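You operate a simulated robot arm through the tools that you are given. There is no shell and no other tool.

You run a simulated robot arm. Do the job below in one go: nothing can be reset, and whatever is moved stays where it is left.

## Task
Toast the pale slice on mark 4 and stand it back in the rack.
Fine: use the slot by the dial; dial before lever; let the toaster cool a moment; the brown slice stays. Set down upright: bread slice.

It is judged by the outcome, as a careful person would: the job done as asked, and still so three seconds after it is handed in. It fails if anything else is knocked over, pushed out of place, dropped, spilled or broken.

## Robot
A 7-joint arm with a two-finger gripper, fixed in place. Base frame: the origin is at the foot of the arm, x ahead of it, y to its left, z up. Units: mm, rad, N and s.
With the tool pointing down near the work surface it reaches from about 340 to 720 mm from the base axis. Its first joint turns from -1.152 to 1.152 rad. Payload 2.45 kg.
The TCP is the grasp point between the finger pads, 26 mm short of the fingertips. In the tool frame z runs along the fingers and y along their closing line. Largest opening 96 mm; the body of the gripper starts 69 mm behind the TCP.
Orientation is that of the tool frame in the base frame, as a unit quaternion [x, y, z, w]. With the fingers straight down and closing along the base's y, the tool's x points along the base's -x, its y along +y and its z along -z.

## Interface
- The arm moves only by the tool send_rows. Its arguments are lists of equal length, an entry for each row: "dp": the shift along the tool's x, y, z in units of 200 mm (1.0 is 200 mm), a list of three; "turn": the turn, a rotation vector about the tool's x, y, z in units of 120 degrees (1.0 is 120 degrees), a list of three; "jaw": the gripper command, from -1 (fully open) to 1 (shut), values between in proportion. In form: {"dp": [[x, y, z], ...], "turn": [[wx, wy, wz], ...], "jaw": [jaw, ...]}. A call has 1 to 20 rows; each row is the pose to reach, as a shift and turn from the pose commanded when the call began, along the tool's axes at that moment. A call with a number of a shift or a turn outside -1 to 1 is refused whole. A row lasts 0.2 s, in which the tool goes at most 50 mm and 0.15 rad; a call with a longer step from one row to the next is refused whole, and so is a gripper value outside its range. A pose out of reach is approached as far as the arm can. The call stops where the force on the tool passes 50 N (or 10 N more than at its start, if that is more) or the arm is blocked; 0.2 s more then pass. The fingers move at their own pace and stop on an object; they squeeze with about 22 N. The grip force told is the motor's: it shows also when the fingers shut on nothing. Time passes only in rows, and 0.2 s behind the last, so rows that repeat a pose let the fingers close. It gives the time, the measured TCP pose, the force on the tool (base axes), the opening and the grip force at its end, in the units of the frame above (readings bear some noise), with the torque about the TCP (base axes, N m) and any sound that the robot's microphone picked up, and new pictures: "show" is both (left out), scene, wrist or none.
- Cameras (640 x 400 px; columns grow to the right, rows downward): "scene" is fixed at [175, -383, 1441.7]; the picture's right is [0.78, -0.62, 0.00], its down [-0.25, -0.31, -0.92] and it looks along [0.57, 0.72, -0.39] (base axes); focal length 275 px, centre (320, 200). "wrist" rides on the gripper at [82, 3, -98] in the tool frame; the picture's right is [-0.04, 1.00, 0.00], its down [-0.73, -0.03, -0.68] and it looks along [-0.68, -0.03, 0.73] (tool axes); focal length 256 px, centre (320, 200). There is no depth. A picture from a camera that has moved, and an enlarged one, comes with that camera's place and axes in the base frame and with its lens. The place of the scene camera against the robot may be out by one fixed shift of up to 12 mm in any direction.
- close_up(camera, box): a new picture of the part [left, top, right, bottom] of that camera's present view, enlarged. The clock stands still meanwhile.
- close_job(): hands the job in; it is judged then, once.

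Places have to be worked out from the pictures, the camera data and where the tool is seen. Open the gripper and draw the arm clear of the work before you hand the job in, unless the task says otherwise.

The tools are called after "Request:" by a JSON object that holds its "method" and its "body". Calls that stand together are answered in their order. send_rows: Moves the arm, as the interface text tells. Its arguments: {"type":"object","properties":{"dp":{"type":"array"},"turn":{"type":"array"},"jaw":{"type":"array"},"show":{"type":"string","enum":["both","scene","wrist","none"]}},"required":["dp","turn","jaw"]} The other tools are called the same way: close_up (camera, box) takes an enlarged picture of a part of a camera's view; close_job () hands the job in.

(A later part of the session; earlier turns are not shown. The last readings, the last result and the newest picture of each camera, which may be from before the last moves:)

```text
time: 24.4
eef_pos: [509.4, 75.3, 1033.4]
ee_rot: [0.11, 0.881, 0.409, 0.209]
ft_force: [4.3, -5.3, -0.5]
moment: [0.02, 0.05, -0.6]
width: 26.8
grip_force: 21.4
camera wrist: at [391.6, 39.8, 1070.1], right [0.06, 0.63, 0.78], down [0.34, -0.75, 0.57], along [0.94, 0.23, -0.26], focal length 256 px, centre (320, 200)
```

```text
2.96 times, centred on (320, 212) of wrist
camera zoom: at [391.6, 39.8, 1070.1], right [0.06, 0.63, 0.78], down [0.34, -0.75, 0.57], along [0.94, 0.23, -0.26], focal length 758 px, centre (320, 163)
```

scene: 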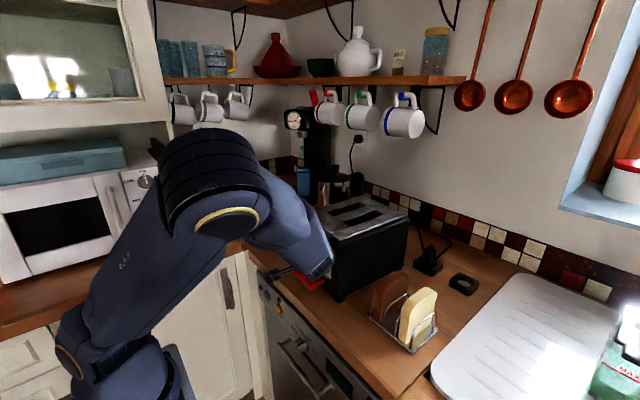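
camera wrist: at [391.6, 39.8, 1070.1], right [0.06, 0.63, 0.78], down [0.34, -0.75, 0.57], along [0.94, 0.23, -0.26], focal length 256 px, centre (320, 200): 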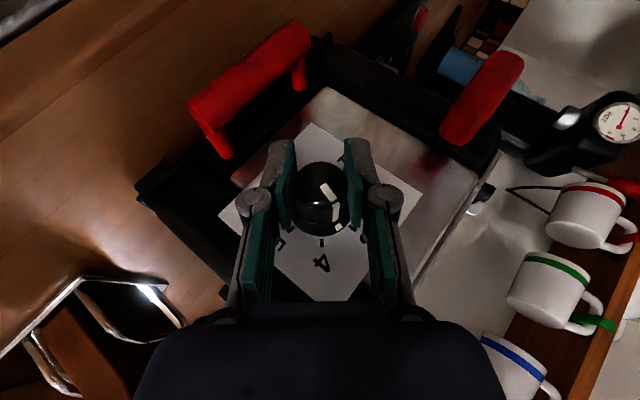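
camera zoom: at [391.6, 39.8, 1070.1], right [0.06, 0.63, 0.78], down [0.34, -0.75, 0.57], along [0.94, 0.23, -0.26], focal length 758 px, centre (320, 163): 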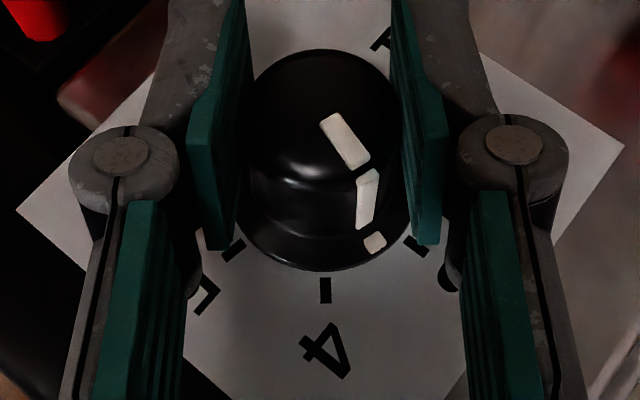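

The pointer is at about 18°, some 32° short of mark 4. I'll open, rock back 45°, and re-grip for the last stretch.

Request:
{"method": "send_rows", "body": {"dp": [[0, 0, 0], [0, 0, 0], [0, 0, 0], [0, 0, 0], [0, 0, 0], [0, 0, 0], [0, 0, 0], [0, 0, 0], [0, 0, 0], [0, 0, 0], [0, 0, 0], [0, 0, 0], [0, 0, 0], [0, 0, 0], [0, 0, 0], [0, 0, 0], [0, 0, 0], [0, 0, 0], [0, 0, 0]], "turn": [[0, 0, 0], [0, 0, 0], [0, 0, 0], [0.0378, 0, -0.0176], [0.0755, 0, -0.0352], [0.1133, 0, -0.0528], [0.151, 0, -0.0704], [0.1888, 0, -0.088], [0.2265, 0, -0.1056], [0.2643, 0, -0.1232], [0.302, 0, -0.1408], [0.34, 0, -0.1585], [0.34, 0, -0.1585], [0.34, 0, -0.1585], [0.34, 0, -0.1585], [0.34, 0, -0.1585], [0.34, 0, -0.1585], [0.34, 0, -0.1585], [0.34, 0, -0.1585]], "jaw": [0.1, -0.05, -0.05, -0.05, -0.05, -0.05, -0.05, -0.05, -0.05, -0.05, -0.05, -0.05, -0.05, 0.1, 0.3, 0.5, 0.8, 1, 1], "show": "wrist"}}

Request:
{"method": "close_up", "body": {"camera": "wrist", "box": [270, 145, 370, 280]}}

```text
time: 28.4
eef_pos: [507.9, 75.2, 1033.6]
ee_rot: [0.031, 0.974, 0.038, 0.222]
ft_force: [-1.3, 7.9, 2.7]
moment: [0.03, 0.06, 0.02]
width: 27.0
grip_force: 22.5
camera wrist: at [393.0, 78.4, 1087.6], right [0.08, 0.99, 0.1], down [0.36, -0.13, 0.92], along [0.93, -0.03, -0.37], focal length 256 px, centre (320, 200)
```

wrist: 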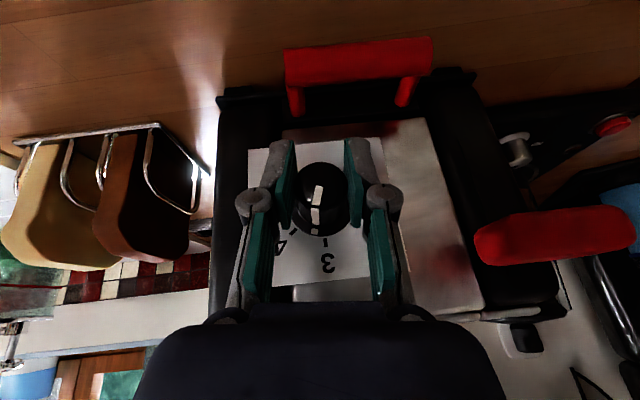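

```text
2.96 times, centred on (320, 212) of wrist
camera zoom: at [393.0, 78.4, 1087.6], right [0.08, 0.99, 0.1], down [0.36, -0.13, 0.92], along [0.93, -0.03, -0.37], focal length 758 px, centre (320, 163)
```

zoom: 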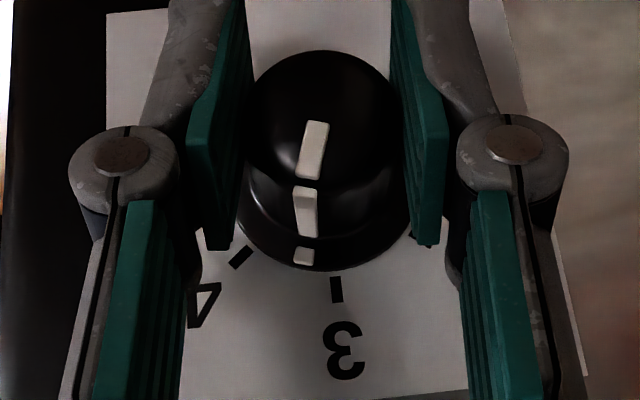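

The re-grip held and the pointer did not move; about 32° remain to mark 4. I'll turn exactly that.

Request:
{"method": "send_rows", "body": {"dp": [[0, 0, 0], [0, 0, 0], [0, 0, 0], [0, 0, 0], [0, 0, 0], [0, 0, 0], [0, 0, 0]], "turn": [[-0.0403, 0, 0.0188], [-0.0805, 0, 0.0376], [-0.1208, 0, 0.0564], [-0.161, 0, 0.0752], [-0.2013, 0, 0.0939], [-0.2416, 0, 0.1127], [-0.2416, 0, 0.1127]], "jaw": [1, 1, 1, 1, 1, 1, 1], "show": "wrist"}}

Request:
{"method": "close_up", "body": {"camera": "wrist", "box": [270, 145, 370, 280]}}

```text
time: 30.0
eef_pos: [508.0, 72.8, 1034.0]
ee_rot: [0.089, 0.923, 0.305, 0.217]
ft_force: [-1.0, -9.6, 6.0]
moment: [0.02, 0.01, -0.41]
width: 27.0
grip_force: 21.9
camera wrist: at [391.9, 48.8, 1078.2], right [0.07, 0.78, 0.62], down [0.34, -0.6, 0.72], along [0.94, 0.16, -0.31], focal length 256 px, centre (320, 200)
```

wrist: 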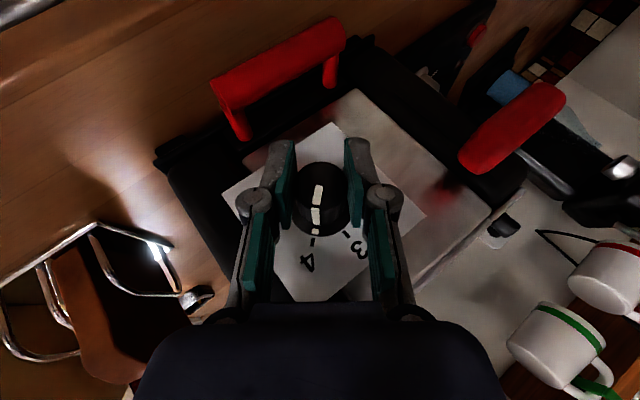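

```text
2.96 times, centred on (320, 212) of wrist
camera zoom: at [391.9, 48.8, 1078.2], right [0.07, 0.78, 0.62], down [0.34, -0.6, 0.72], along [0.94, 0.16, -0.31], focal length 758 px, centre (320, 163)
```

zoom: 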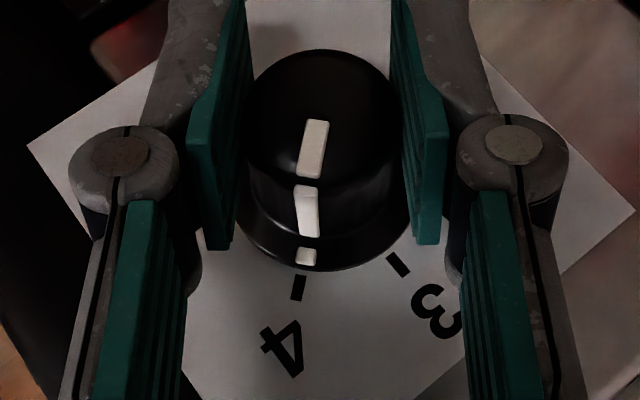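

The pointer is within about 2° of the mark-4 tick. I'll nudge it 2° more, open, and back straight out along the knob axis.

Request:
{"method": "send_rows", "body": {"dp": [[0, 0, 0], [0, 0, 0], [0, 0, 0], [0, 0, 0], [0, 0, 0], [0.045, 0, -0.021], [0.1, 0, -0.047], [0.16, 0, -0.075], [0.22, 0, -0.103], [0.272, 0, -0.127], [0.272, 0, -0.127]], "turn": [[-0.0151, 0, 0.007], [-0.0151, 0, 0.007], [-0.0151, 0, 0.007], [-0.0151, 0, 0.007], [-0.0151, 0, 0.007], [-0.0151, 0, 0.007], [-0.0151, 0, 0.007], [-0.0151, 0, 0.007], [-0.0151, 0, 0.007], [-0.0151, 0, 0.007], [-0.0151, 0, 0.007]], "jaw": [1, 1, 0.1, -0.05, -0.05, -0.05, -0.05, -0.05, -0.05, -0.05, -0.05]}}

Request:
{"method": "close_up", "body": {"camera": "wrist", "box": [255, 160, 395, 290]}}

Request:
{"method": "close_up", "body": {"camera": "scene", "box": [260, 180, 460, 340]}}

```text
time: 32.4
eef_pos: [447.3, 75.7, 1033.5]
ee_rot: [0.093, 0.917, 0.321, 0.216]
ft_force: [0.2, 0.7, -0.6]
moment: [-0.01, -0.03, 0.04]
width: 50.5
grip_force: 0.0
camera wrist: at [331.4, 51.0, 1076.8], right [0.06, 0.76, 0.64], down [0.34, -0.62, 0.7], along [0.94, 0.18, -0.3], focal length 256 px, centre (320, 200)
```

scene: 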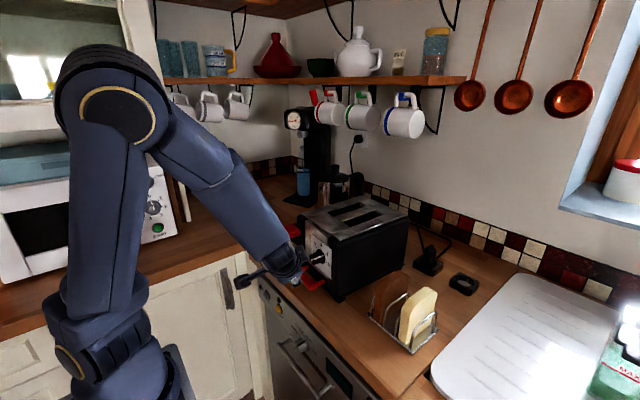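
wrist: 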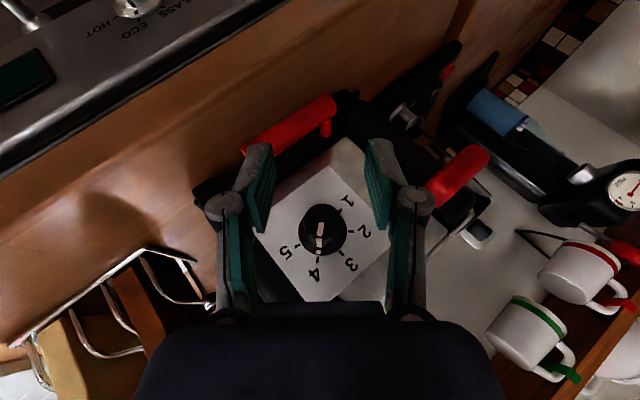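

```text
3.08 times, centred on (325, 225) of wrist
camera zoom: at [331.4, 51.0, 1076.8], right [0.06, 0.76, 0.64], down [0.34, -0.62, 0.7], along [0.94, 0.18, -0.3], focal length 788 px, centre (305, 123)
```

zoom: 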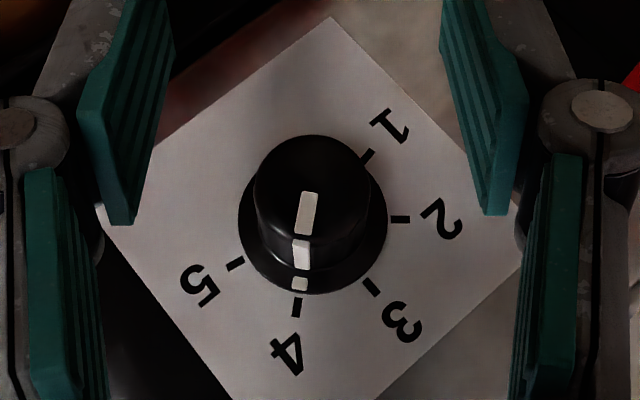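

```text
2.50 times, centred on (360, 260) of scene
camera zoom: at [175.0, -383.0, 1441.7], right [0.78, -0.62, 0.0], down [-0.25, -0.31, -0.92], along [0.57, 0.72, -0.39], focal length 687 px, centre (220, 50)
```

zoom: 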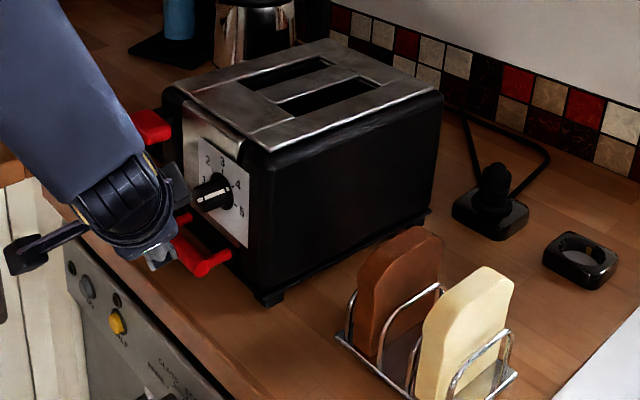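

The dial now points squarely at 4, and the rack, toaster and tray look undisturbed. I'll bring the tool back to vertical here in the clear: first undo the pitch, then the rock.

Request:
{"method": "send_rows", "body": {"dp": [[0, 0, 0], [0, 0, 0], [0, 0, 0], [0, 0, 0], [0, 0, 0]], "turn": [[0, 0.052, 0], [0, 0.104, 0], [0, 0.156, 0], [0, 0.208, 0], [0, 0.208, 0]], "jaw": [-0.05, -0.05, -0.05, -0.05, -0.05], "show": "none"}}

Request:
{"method": "send_rows", "body": {"dp": [[0, 0, 0], [0, 0, 0], [0, 0, 0], [0, 0, 0], [0, 0, 0], [0, 0, 0]], "turn": [[0.065, 0, 0], [0.13, 0, 0], [0.195, 0, 0], [0.26, 0, 0], [0.325, 0, 0], [0.325, 0, 0]], "jaw": [-0.05, -0.05, -0.05, -0.05, -0.05, -0.05]}}

```text
time: 33.6
eef_pos: [447.4, 77.2, 1033.0]
ee_rot: [0.02, 0.943, 0.333, 0.011]
ft_force: [0.1, 0.0, -0.3]
moment: [0.0, 0.0, 0.0]
width: 50.5
grip_force: 0.1
```

```text
time: 35.0
eef_pos: [448.1, 76.9, 1033.1]
ee_rot: [0.022, 1.0, -0.001, 0.005]
ft_force: [0.0, 0.2, 0.2]
moment: [-0.04, -0.01, -0.03]
width: 50.5
grip_force: 0.1
camera wrist: at [366.7, 84.4, 1131.1], right [0.09, 1.0, 0.0], down [0.72, -0.06, 0.69], along [0.68, -0.06, -0.73], focal length 256 px, centre (320, 200)
```

scene: 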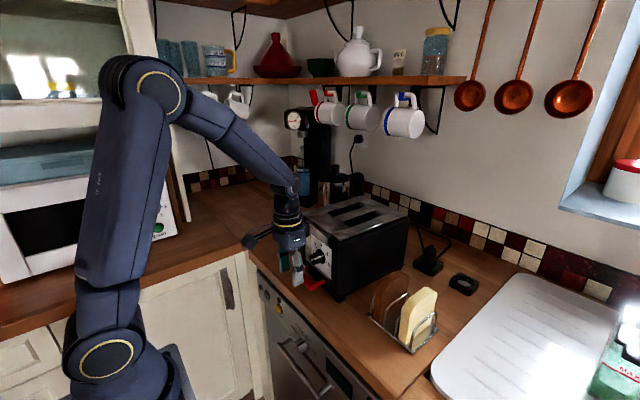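
wrist: 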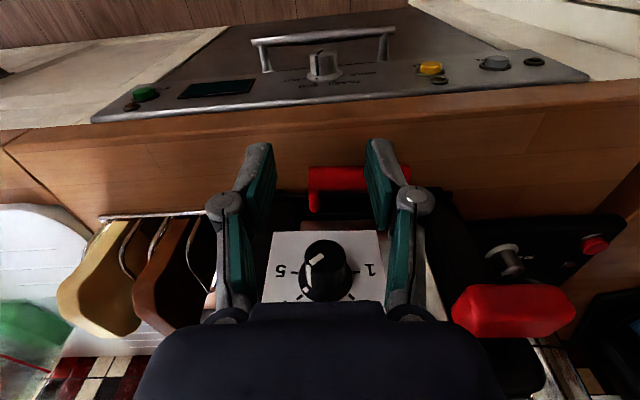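

The tool is vertical at (448, 77, 1033). I'll go up and then across toward the rack, staying well above everything.

Request:
{"method": "send_rows", "body": {"dp": [[0, 0, -0.2], [0, 0, -0.4], [0, 0, -0.6], [0, 0, -0.8], [0, 0, -1.0], [-0.06, -0.17, -1.0], [-0.12, -0.34, -1.0], [-0.18, -0.5, -1.0], [-0.24, -0.67, -1.0], [-0.3, -0.84, -1.0], [-0.36, -1.0, -1.0], [-0.4, -1.0, -1.0], [-0.4, -1.0, -1.0]], "turn": [[0, 0, 0], [0, 0, 0], [0, 0, 0], [0, 0, 0], [0, 0, 0], [0, 0, 0], [0, 0, 0], [0, 0, 0], [0, 0, 0], [0, 0, 0], [0, 0, 0], [0, 0, 0], [0, 0, 0]], "jaw": [-0.3, -0.3, -0.3, -0.3, -0.3, -0.3, -0.3, -0.3, -0.3, -0.3, -0.3, -0.3, -0.3]}}

Request:
{"method": "close_up", "body": {"camera": "wrist", "box": [220, 60, 420, 220]}}

```text
time: 37.8
eef_pos: [517.4, -126.7, 1233.9]
ee_rot: [0.023, 1.0, -0.002, 0.004]
ft_force: [0.2, -0.1, 0.3]
moment: [0.01, -0.02, 0.0]
width: 62.4
grip_force: 0.0
camera wrist: at [435.9, -119.7, 1331.2], right [0.09, 1.0, 0.0], down [0.72, -0.06, 0.69], along [0.68, -0.06, -0.73], focal length 256 px, centre (320, 200)
```

scene: 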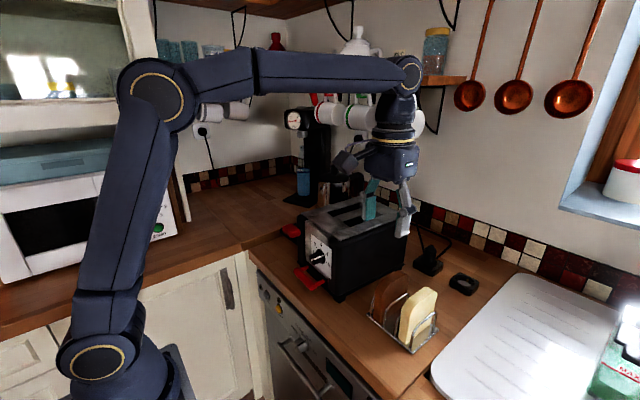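
wrist: 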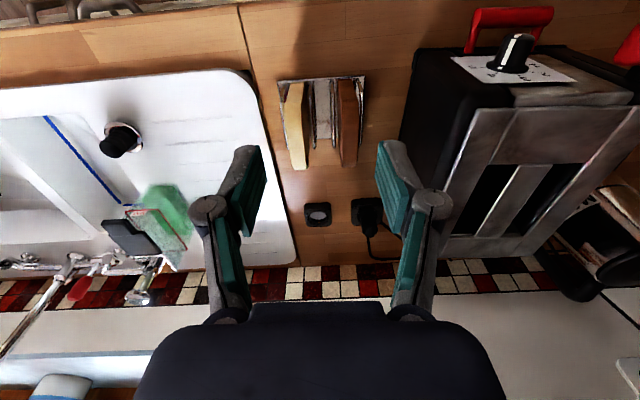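

```text
2.50 times, centred on (320, 140) of wrist
camera zoom: at [435.9, -119.7, 1331.2], right [0.09, 1.0, 0.0], down [0.72, -0.06, 0.69], along [0.68, -0.06, -0.73], focal length 640 px, centre (320, 350)
```

zoom: 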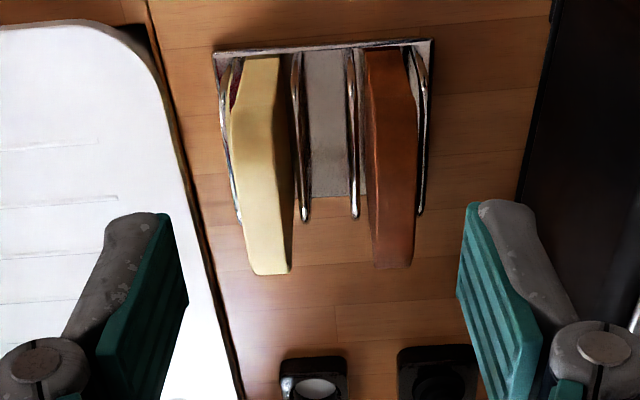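

From here the pale slice is about 22 mm thick and centred near base y≈-165, with its near edge at x≈563. I'll zoom from the scene camera to get its length and height.

Request:
{"method": "close_up", "body": {"camera": "scene", "box": [365, 270, 445, 360]}}

Request:
{"method": "close_up", "body": {"camera": "wrist", "box": [280, 70, 360, 175]}}

```text
4.44 times, centred on (405, 315) of scene
camera zoom: at [175.0, -383.0, 1441.7], right [0.78, -0.62, 0.0], down [-0.25, -0.31, -0.92], along [0.57, 0.72, -0.39], focal length 1221 px, centre (-58, -311)
```

zoom: 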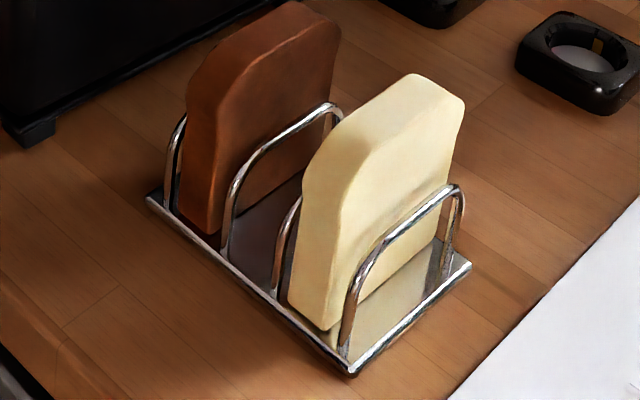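

```text
3.81 times, centred on (320, 122) of wrist
camera zoom: at [435.9, -119.7, 1331.2], right [0.09, 1.0, 0.0], down [0.72, -0.06, 0.69], along [0.68, -0.06, -0.73], focal length 975 px, centre (320, 495)
```

zoom: 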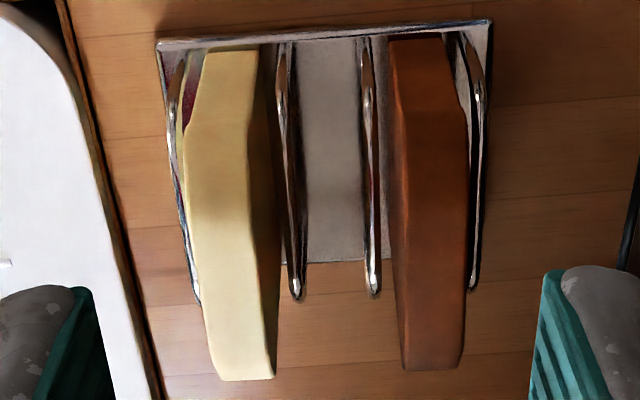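

The slice spans x≈568–659 with its bottom at z≈938 and top at z≈1035; the rack hoops reach only z≈996, leaving room for the fingertips. I'll move over the slice's centre, reduce the opening to ~44 mm, and lower to just above it.

Request:
{"method": "send_rows", "body": {"dp": [[-0.12, -0.043, 0], [-0.24, -0.086, 0], [-0.36, -0.128, 0], [-0.478, -0.171, 0], [-0.478, -0.171, 0.19], [-0.478, -0.171, 0.38], [-0.478, -0.171, 0.57], [-0.478, -0.171, 0.57]], "turn": [[0, 0, -0.0043], [0, 0, -0.0086], [0, 0, -0.013], [0, 0, -0.0172], [0, 0, -0.0172], [0, 0, -0.0172], [0, 0, -0.0172], [0, 0, -0.0172]], "jaw": [0.08, 0.08, 0.08, 0.08, 0.08, 0.08, 0.08, 0.08]}}

Request:
{"method": "close_up", "body": {"camera": "wrist", "box": [220, 40, 420, 200]}}

Request:
{"method": "close_up", "body": {"camera": "scene", "box": [350, 230, 460, 360]}}

```text
time: 39.6
eef_pos: [612.8, -166.0, 1119.2]
ee_rot: [0.004, 1.0, 0.0, 0.005]
ft_force: [0.5, 0.2, 0.7]
moment: [0.0, -0.01, 0.0]
width: 44.2
grip_force: 0.1
camera wrist: at [530.9, -161.1, 1218.3], right [0.05, 1.0, 0.0], down [0.73, -0.04, 0.69], along [0.69, -0.03, -0.73], focal length 256 px, centre (320, 200)
```

scene: 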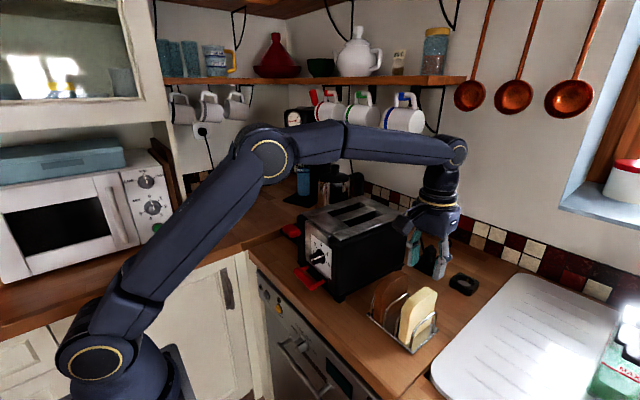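
wrist: 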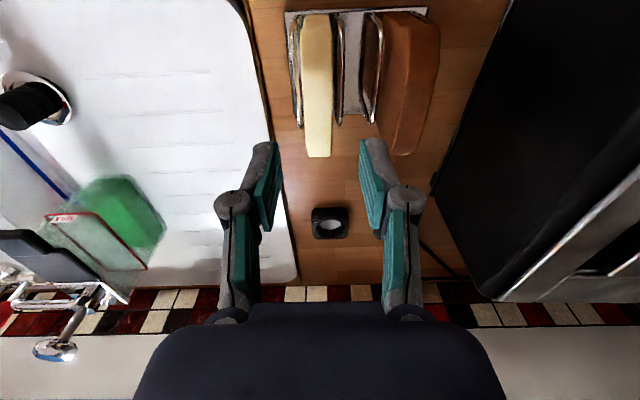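

```text
2.50 times, centred on (320, 120) of wrist
camera zoom: at [530.9, -161.1, 1218.3], right [0.05, 1.0, 0.0], down [0.73, -0.04, 0.69], along [0.69, -0.03, -0.73], focal length 640 px, centre (320, 400)
```

zoom: 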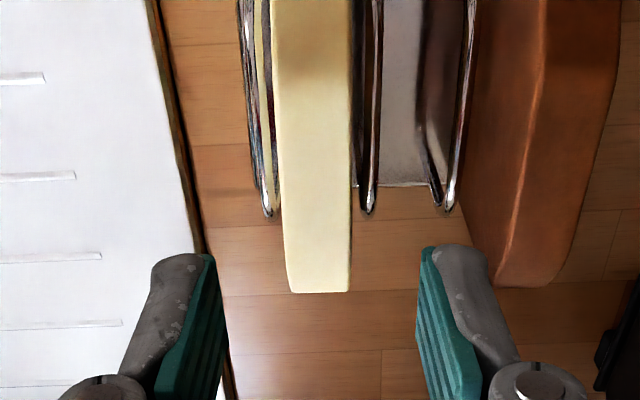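

```text
3.08 times, centred on (405, 295) of scene
camera zoom: at [175.0, -383.0, 1441.7], right [0.78, -0.62, 0.0], down [-0.25, -0.31, -0.92], along [0.57, 0.72, -0.39], focal length 845 px, centre (58, -92)
```

zoom: 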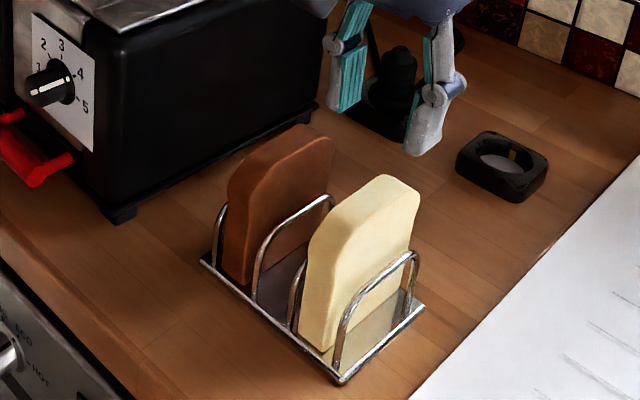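

The slice is centred within 1.5 mm of the jaw and parallel to it. I'll correct that and descend 82 mm so the pads flank the top 24 mm of the slice.

Request:
{"method": "send_rows", "body": {"dp": [[0, -0.007, 0.1], [0, -0.007, 0.2], [0, -0.007, 0.3], [0, -0.007, 0.37], [0, -0.007, 0.411], [0, -0.007, 0.411]], "turn": [[0, 0, 0], [0, 0, 0], [0, 0, 0], [0, 0, 0], [0, 0, 0], [0, 0, 0]], "jaw": [0.08, 0.08, 0.08, 0.08, 0.08, 0.08]}}

Request:
{"method": "close_up", "body": {"camera": "scene", "box": [350, 230, 460, 360]}}

```text
time: 41.0
eef_pos: [613.9, -166.4, 1036.9]
ee_rot: [0.005, 1.0, 0.0, 0.005]
ft_force: [-0.5, 0.6, -0.6]
moment: [0.0, 0.01, -0.01]
width: 44.0
grip_force: 0.0
camera wrist: at [531.5, -162.4, 1135.6], right [0.05, 1.0, 0.0], down [0.73, -0.04, 0.69], along [0.69, -0.03, -0.73], focal length 256 px, centre (320, 200)
```

scene: 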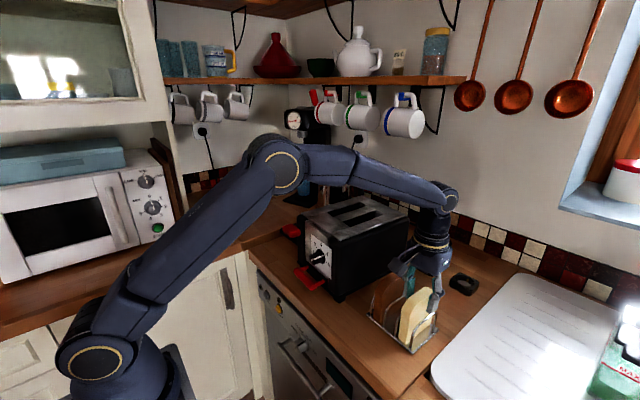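
wrist: 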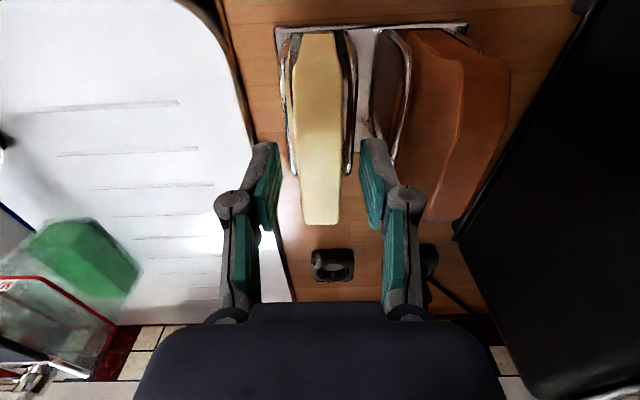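

```text
3.08 times, centred on (405, 295) of scene
camera zoom: at [175.0, -383.0, 1441.7], right [0.78, -0.62, 0.0], down [-0.25, -0.31, -0.92], along [0.57, 0.72, -0.39], focal length 845 px, centre (58, -92)
```

zoom: 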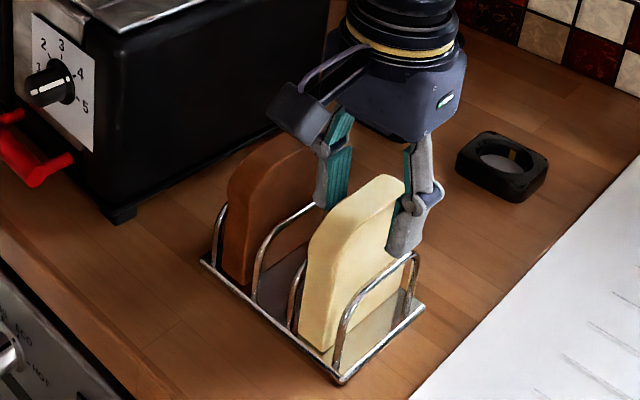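

The fingers flank the slice evenly and stay above the hoops. I'll close gently on it.

Request:
{"method": "send_rows", "body": {"dp": [[0, 0, 0], [0, 0, 0], [0, 0, 0], [0, 0, 0], [0, 0, 0], [0, 0, 0]], "turn": [[0, 0, 0], [0, 0, 0], [0, 0, 0], [0, 0, 0], [0, 0, 0], [0, 0, 0]], "jaw": [0.25, 0.4, 0.5, 0.6, 0.8, 0.8]}}

```text
time: 42.4
eef_pos: [613.4, -166.9, 1037.5]
ee_rot: [0.004, 1.0, 0.0, 0.006]
ft_force: [-0.4, -0.7, -0.2]
moment: [0.0, 0.02, 0.01]
width: 21.3
grip_force: 21.8
camera wrist: at [531.5, -162.4, 1135.8], right [0.05, 1.0, 0.0], down [0.73, -0.04, 0.69], along [0.69, -0.03, -0.73], focal length 256 px, centre (320, 200)
```

scene: 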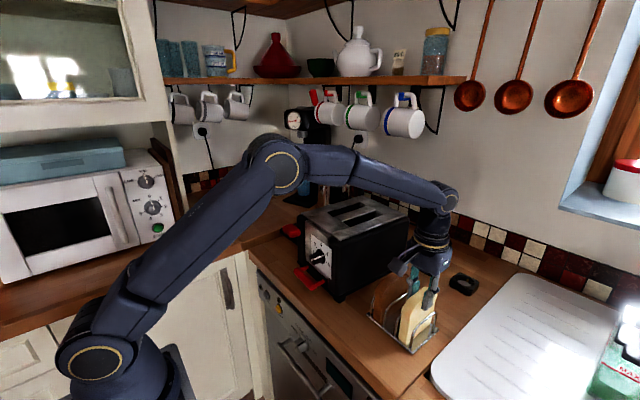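
wrist: 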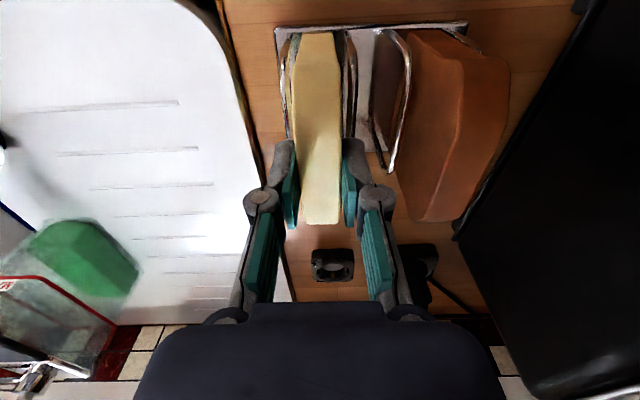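

The slice is held at 21.3 mm width. I'll lift it straight up 200 mm out of the rack.

Request:
{"method": "send_rows", "body": {"dp": [[0, 0, -0.1], [0, 0, -0.25], [0, 0, -0.4], [0, 0, -0.55], [0, 0, -0.7], [0, 0, -0.85], [0, 0, -1.0], [0, 0, -1.0]], "turn": [[0, 0, 0], [0, 0, 0], [0, 0, 0], [0, 0, 0], [0, 0, 0], [0, 0, 0], [0, 0, 0], [0, 0, 0]], "jaw": [0.8, 0.8, 0.8, 0.8, 0.8, 0.8, 0.8, 0.8]}}

Request:
{"method": "close_up", "body": {"camera": "scene", "box": [340, 150, 480, 360]}}

```text
time: 44.2
eef_pos: [610.5, -165.7, 1238.7]
ee_rot: [0.004, 1.0, 0.0, 0.005]
ft_force: [-0.6, -0.6, -0.6]
moment: [0.0, 0.04, 0.03]
width: 20.9
grip_force: 21.9
camera wrist: at [529.9, -161.4, 1337.2], right [0.05, 1.0, 0.0], down [0.73, -0.04, 0.69], along [0.68, -0.03, -0.73], focal length 256 px, centre (320, 200)
```

scene: 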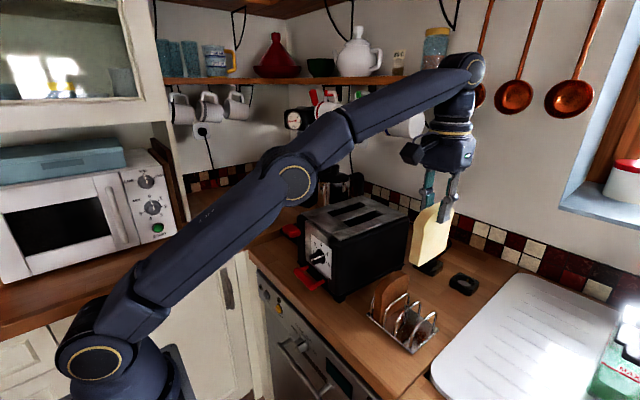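
wrist: 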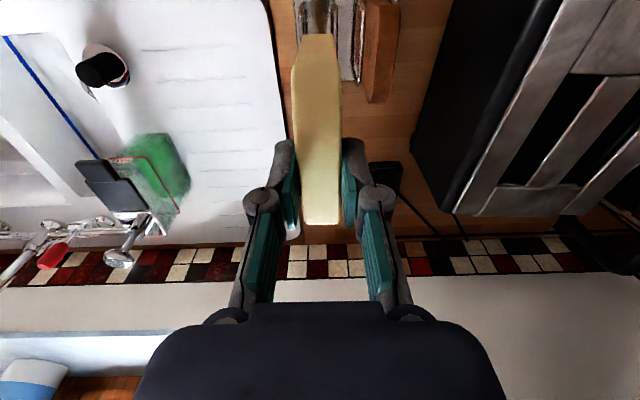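

```text
1.90 times, centred on (410, 255) of scene
camera zoom: at [175.0, -383.0, 1441.7], right [0.78, -0.62, 0.0], down [-0.25, -0.31, -0.92], along [0.57, 0.72, -0.39], focal length 523 px, centre (149, 95)
```

zoom: 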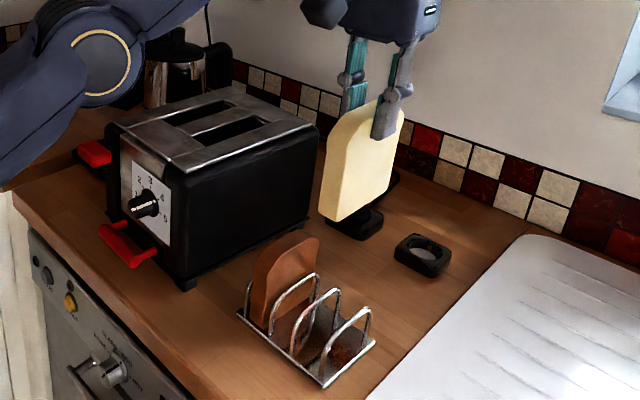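

The slice is clear of the rack, bottom at about z≈1139. I'll carry it over toward the right-hand slot (centre ≈ (675, 60)) at this height, aligning the yaw with the toaster.

Request:
{"method": "send_rows", "body": {"dp": [[-0.03, 0.1, 0], [-0.06, 0.2, 0], [-0.1, 0.3, 0], [-0.14, 0.42, 0], [-0.18, 0.54, 0], [-0.22, 0.66, 0], [-0.26, 0.78, 0], [-0.29, 0.88, 0], [-0.31, 0.953, 0], [-0.31, 0.953, 0]], "turn": [[0, 0, 0.002], [0, 0, 0.004], [0, 0, 0.006], [0, 0, 0.008], [0, 0, 0.01], [0, 0, 0.013], [0, 0, 0.016], [0, 0, 0.019], [0, 0, 0.021], [0, 0, 0.021]], "jaw": [0.8, 0.8, 0.8, 0.8, 0.8, 0.8, 0.8, 0.8, 0.8, 0.8]}}

Request:
{"method": "close_up", "body": {"camera": "wrist", "box": [240, 0, 440, 240]}}

Request:
{"method": "close_up", "body": {"camera": "scene", "box": [290, 130, 450, 290]}}

```text
time: 46.4
eef_pos: [649.1, 24.8, 1225.0]
ee_rot: [0.027, 1.0, 0.0, 0.005]
ft_force: [1.1, 0.0, -1.1]
moment: [0.04, 0.0, -0.04]
width: 21.1
grip_force: 22.1
out of reach, approached as far as the arm can: row 4, 5, 6, 7, 8, 9, 10
camera wrist: at [568.1, 32.3, 1323.5], right [0.09, 1.0, 0.0], down [0.72, -0.07, 0.69], along [0.68, -0.06, -0.73], focal length 256 px, centre (320, 200)
```

scene: 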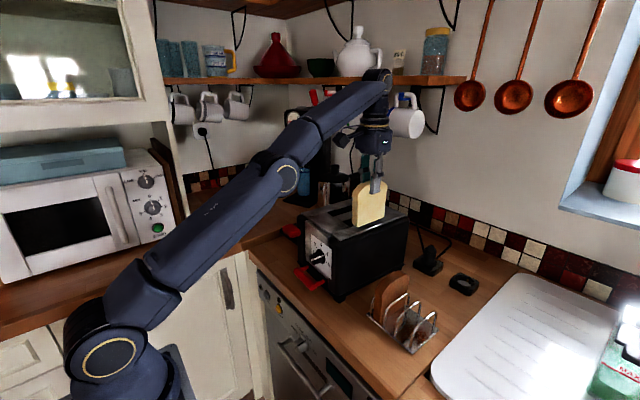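
wrist: 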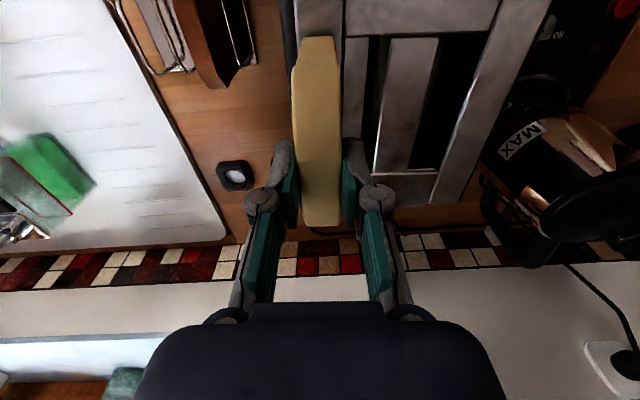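

```text
1.67 times, centred on (340, 120) of wrist
camera zoom: at [568.1, 32.3, 1323.5], right [0.09, 1.0, 0.0], down [0.72, -0.07, 0.69], along [0.68, -0.06, -0.73], focal length 427 px, centre (287, 333)
```

zoom: 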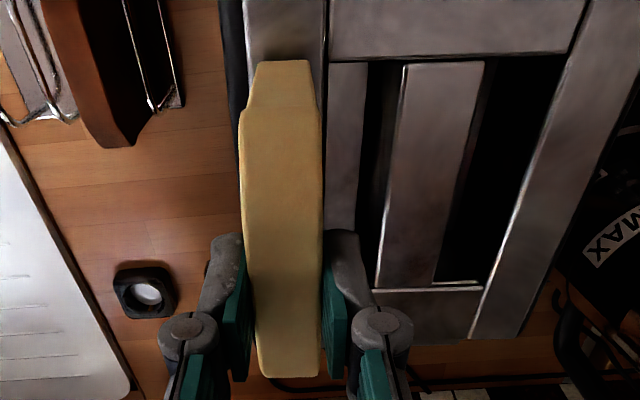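

```text
2.50 times, centred on (370, 210) of scene
camera zoom: at [175.0, -383.0, 1441.7], right [0.78, -0.62, 0.0], down [-0.25, -0.31, -0.92], along [0.57, 0.72, -0.39], focal length 687 px, centre (195, 175)
```

zoom: 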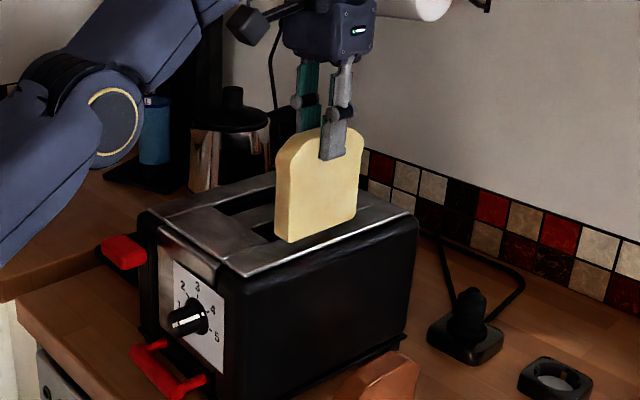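

At this height the arm can't reach the slot centre: it stopped at (649, 25, 1225). Pitching the tool forward brings the wrist closer to the base, so I plan to insert the slice tilted about 15° within its own plane, then straighten it lower down. First I'll measure the slots from here.

Request:
{"method": "close_up", "body": {"camera": "wrist", "box": [335, 20, 475, 200]}}

Request:
{"method": "close_up", "body": {"camera": "scene", "box": [325, 175, 415, 245]}}

```text
2.22 times, centred on (405, 110) of wrist
camera zoom: at [568.1, 32.3, 1323.5], right [0.09, 1.0, 0.0], down [0.72, -0.07, 0.69], along [0.68, -0.06, -0.73], focal length 569 px, centre (131, 400)
```

zoom: 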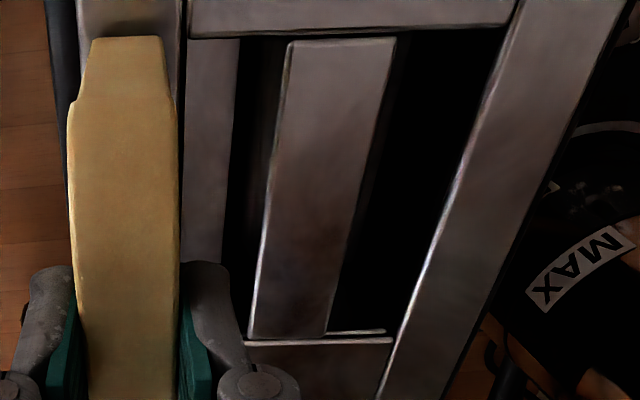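

```text
5.71 times, centred on (370, 210) of scene
camera zoom: at [175.0, -383.0, 1441.7], right [0.78, -0.62, 0.0], down [-0.25, -0.31, -0.92], along [0.57, 0.72, -0.39], focal length 1569 px, centre (34, 143)
```

zoom: 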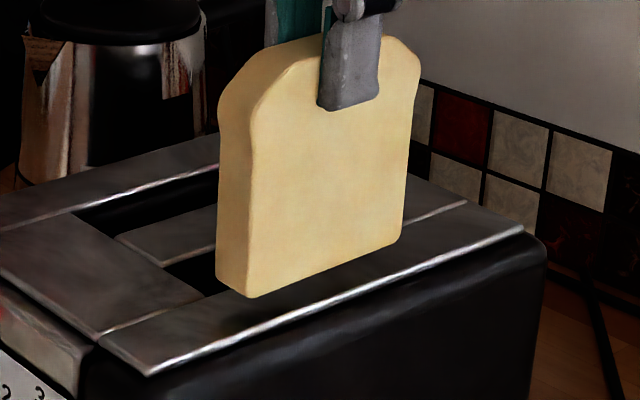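

In the tool frame the slot by the dial is centred 36 mm to +y; it is about 33 mm wide and 120 mm long, and my yaw is parallel to it. I'll pitch the tool 15° with a small rise and step back, then shift sideways over the slot.

Request:
{"method": "send_rows", "body": {"dp": [[0.011, 0, -0.02], [0.022, 0, -0.04], [0.033, 0, -0.05], [0.044, 0, -0.05], [0.055, 0, -0.05], [0.055, 0.045, -0.05], [0.055, 0.09, -0.05], [0.055, 0.135, -0.05], [0.055, 0.179, -0.05], [0.055, 0.179, -0.05]], "turn": [[0, -0.025, 0], [0, -0.05, 0], [0, -0.075, 0], [0, -0.1, 0], [0, -0.125, 0], [0, -0.125, 0], [0, -0.125, 0], [0, -0.125, 0], [0, -0.125, 0], [0, -0.125, 0]], "jaw": [0.8, 0.8, 0.8, 0.8, 0.8, 0.8, 0.8, 0.8, 0.8, 0.8]}}

Request:
{"method": "close_up", "body": {"camera": "scene", "box": [325, 155, 415, 245]}}

Request:
{"method": "close_up", "body": {"camera": "wrist", "box": [230, 0, 410, 240]}}

```text
time: 48.6
eef_pos: [642.5, 58.5, 1235.7]
ee_rot: [0.028, 0.99, -0.004, 0.136]
ft_force: [-0.6, -1.1, -0.3]
moment: [0.02, 0.02, 0.05]
width: 21.1
grip_force: 21.6
camera wrist: at [537.5, 69.1, 1308.1], right [0.09, 1.0, 0.01], down [0.52, -0.06, 0.85], along [0.85, -0.07, -0.53], focal length 256 px, centre (320, 200)
```

scene: 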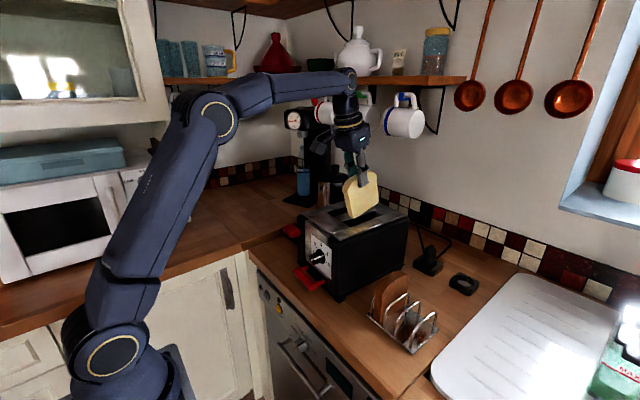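
wrist: 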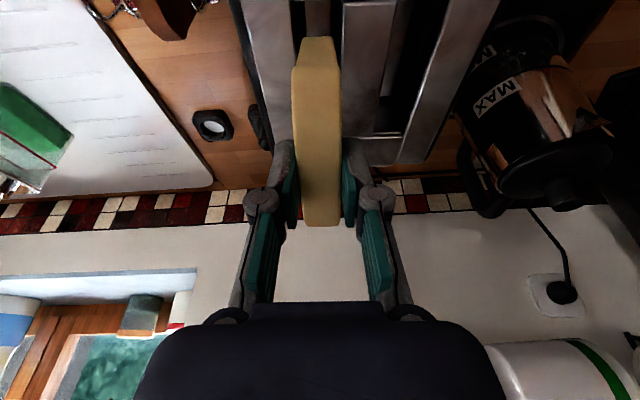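

```text
4.44 times, centred on (370, 200) of scene
camera zoom: at [175.0, -383.0, 1441.7], right [0.78, -0.62, 0.0], down [-0.25, -0.31, -0.92], along [0.57, 0.72, -0.39], focal length 1221 px, centre (98, 200)
```

zoom: 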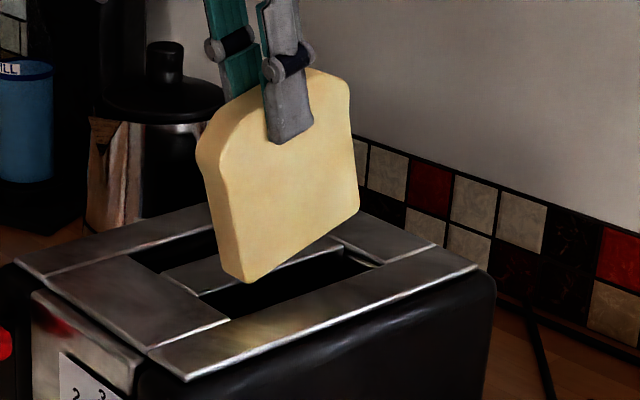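

```text
1.67 times, centred on (320, 120) of wrist
camera zoom: at [537.5, 69.1, 1308.1], right [0.09, 1.0, 0.01], down [0.52, -0.06, 0.85], along [0.85, -0.07, -0.53], focal length 427 px, centre (320, 333)
```

zoom: 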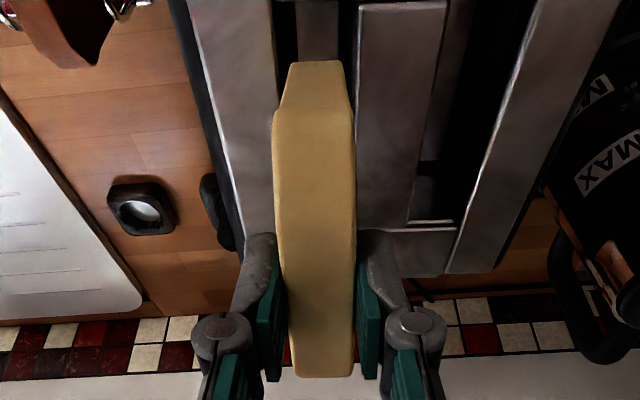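

The tilted slice hangs centred over the slot with its low near corner about 20 mm above the opening. I'll slide it in along the tool axis by 45 mm, slowly.

Request:
{"method": "send_rows", "body": {"dp": [[0.008, 0, 0.04], [0.015, 0, 0.08], [0.015, 0, 0.12], [0.015, 0, 0.16], [0.015, 0, 0.195], [0.015, 0, 0.225], [0.015, 0, 0.225]], "turn": [[0, 0, 0], [0, 0, 0], [0, 0, 0], [0, 0, 0], [0, 0, 0], [0, 0, 0], [0, 0, 0]], "jaw": [0.8, 0.8, 0.8, 0.8, 0.8, 0.8, 0.8]}}

Request:
{"method": "close_up", "body": {"camera": "scene", "box": [325, 155, 415, 245]}}

Request:
{"method": "close_up", "body": {"camera": "wrist", "box": [230, 0, 410, 240]}}

```text
time: 50.2
eef_pos: [651.2, 58.0, 1191.1]
ee_rot: [0.026, 0.99, -0.003, 0.136]
ft_force: [0.5, -0.1, -1.0]
moment: [0.02, 0.03, -0.01]
width: 21.0
grip_force: 22.0
camera wrist: at [546.9, 68.3, 1263.8], right [0.09, 1.0, 0.01], down [0.52, -0.06, 0.85], along [0.85, -0.07, -0.53], focal length 256 px, centre (320, 200)
```

scene: 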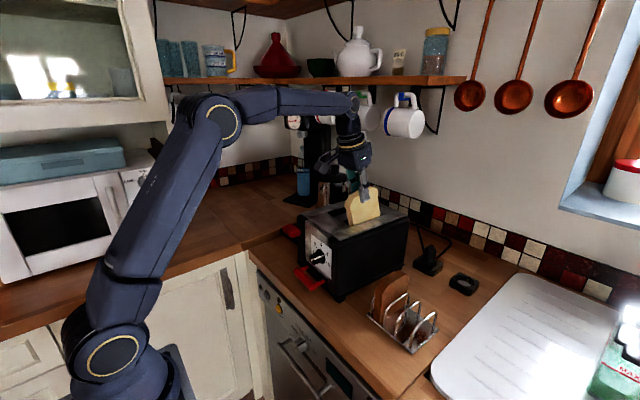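
wrist: 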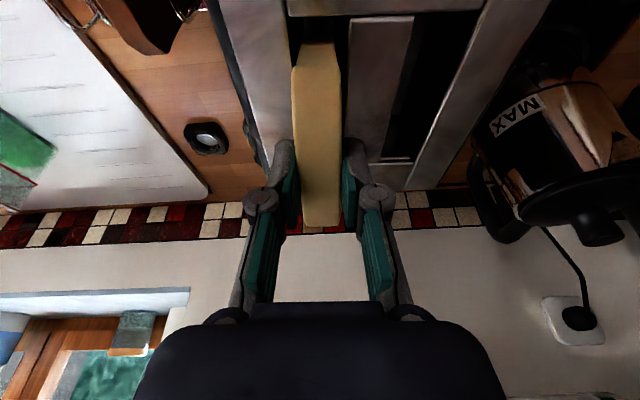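

```text
4.44 times, centred on (370, 200) of scene
camera zoom: at [175.0, -383.0, 1441.7], right [0.78, -0.62, 0.0], down [-0.25, -0.31, -0.92], along [0.57, 0.72, -0.39], focal length 1221 px, centre (98, 200)
```

zoom: 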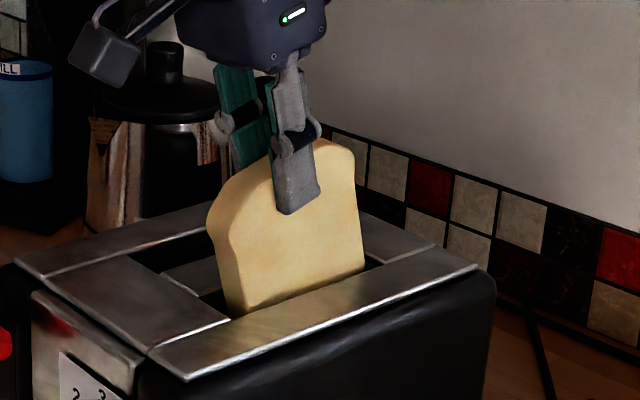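

```text
1.67 times, centred on (320, 120) of wrist
camera zoom: at [546.9, 68.3, 1263.8], right [0.09, 1.0, 0.01], down [0.52, -0.06, 0.85], along [0.85, -0.07, -0.53], focal length 427 px, centre (320, 333)
```

zoom: 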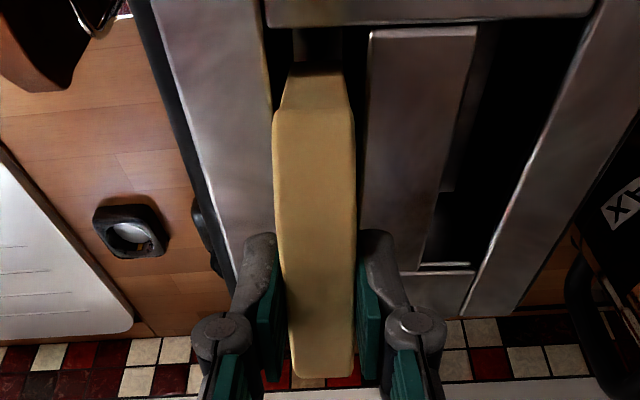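

The slice is in the slot with no contact force. Now I'll straighten it to about 5° tilt while going slightly lower and forward.

Request:
{"method": "send_rows", "body": {"dp": [[-0.012, 0, 0.017], [-0.024, 0, 0.034], [-0.037, 0, 0.051], [-0.049, 0, 0.068], [-0.061, 0, 0.0845], [-0.061, 0, 0.0845]], "turn": [[0, 0.0167, 0], [0, 0.0333, 0], [0, 0.05, 0], [0, 0.0667, 0], [0, 0.0833, 0], [0, 0.0833, 0]], "jaw": [0.8, 0.8, 0.8, 0.8, 0.8, 0.8]}}

Request:
{"method": "close_up", "body": {"camera": "scene", "box": [325, 155, 415, 245]}}

Request:
{"method": "close_up", "body": {"camera": "wrist", "box": [230, 0, 410, 240]}}

```text
time: 51.6
eef_pos: [666.1, 58.1, 1176.8]
ee_rot: [0.027, 0.998, 0.0, 0.048]
ft_force: [0.5, 0.2, -0.9]
moment: [-0.01, 0.03, -0.01]
width: 21.1
grip_force: 21.9
camera wrist: at [577.2, 66.7, 1267.9], right [0.09, 1.0, 0.0], down [0.66, -0.07, 0.75], along [0.74, -0.07, -0.67], focal length 256 px, centre (320, 200)
```

scene: 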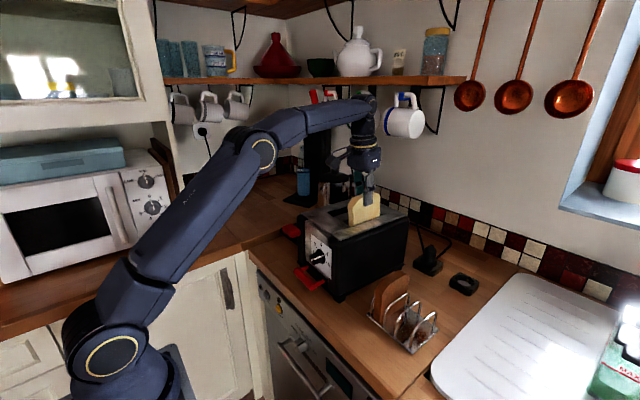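
wrist: 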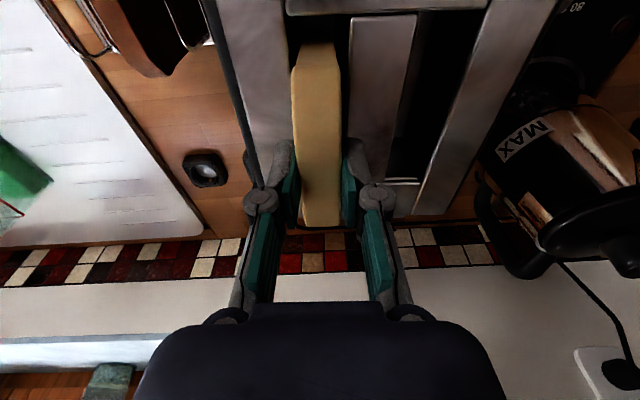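

```text
4.44 times, centred on (370, 200) of scene
camera zoom: at [175.0, -383.0, 1441.7], right [0.78, -0.62, 0.0], down [-0.25, -0.31, -0.92], along [0.57, 0.72, -0.39], focal length 1221 px, centre (98, 200)
```

zoom: 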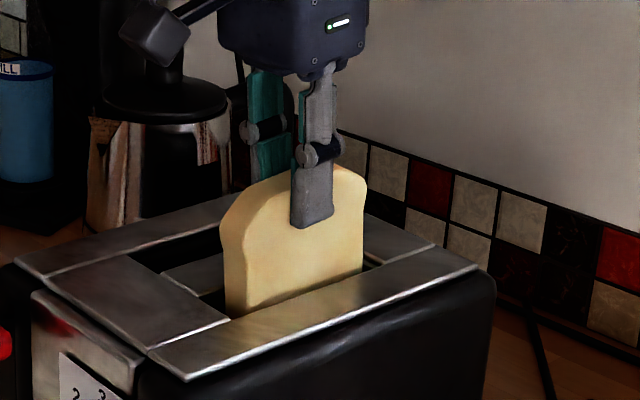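

```text
1.67 times, centred on (320, 120) of wrist
camera zoom: at [577.2, 66.7, 1267.9], right [0.09, 1.0, 0.0], down [0.66, -0.07, 0.75], along [0.74, -0.07, -0.67], focal length 427 px, centre (320, 333)
```

zoom: 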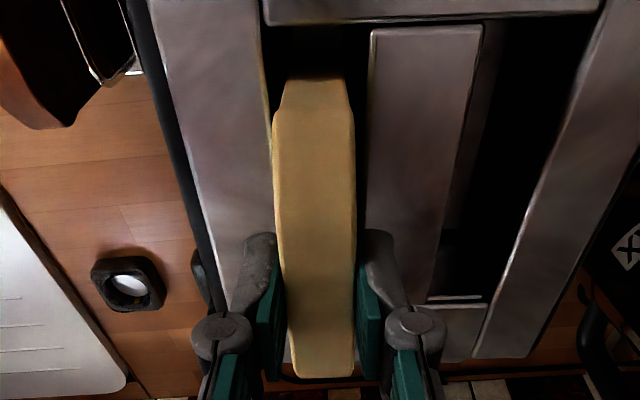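

Still no contact force and the slice has even gaps all round. I'll bring it fully upright and lower another 9 mm, watching the force.

Request:
{"method": "send_rows", "body": {"dp": [[-0.008, 0, 0.011], [-0.016, 0, 0.022], [-0.024, 0, 0.033], [-0.028, 0, 0.045], [-0.028, 0, 0.045]], "turn": [[0, 0.0115, 0], [0, 0.023, 0], [0, 0.0345, 0], [0, 0.0458, 0], [0, 0.0458, 0]], "jaw": [0.8, 0.8, 0.8, 0.8, 0.8], "show": "none"}}

```text
time: 52.8
eef_pos: [672.5, 57.7, 1169.5]
ee_rot: [0.027, 1.0, -0.001, 0.0]
ft_force: [-1.1, 0.1, -0.6]
moment: [0.03, 0.03, -0.03]
width: 20.7
grip_force: 21.7
```

The slice is now upright at TCP z≈1169 with no contact. I'll lower 8 mm more in small steps to find the carriage.

Request:
{"method": "send_rows", "body": {"dp": [[0, 0, 0.01], [0, 0, 0.02], [0, 0, 0.03], [0, 0, 0.04], [0, 0, 0.04]], "turn": [[0, 0, 0], [0, 0, 0], [0, 0, 0], [0, 0, 0], [0, 0, 0]], "jaw": [0.8, 0.8, 0.8, 0.8, 0.8], "show": "none"}}

```text
time: 54.0
eef_pos: [674.5, 57.2, 1161.6]
ee_rot: [0.027, 1.0, 0.0, 0.001]
ft_force: [0.0, -0.1, 1.0]
moment: [0.0, -0.01, 0.0]
width: 21.0
grip_force: 21.7
```

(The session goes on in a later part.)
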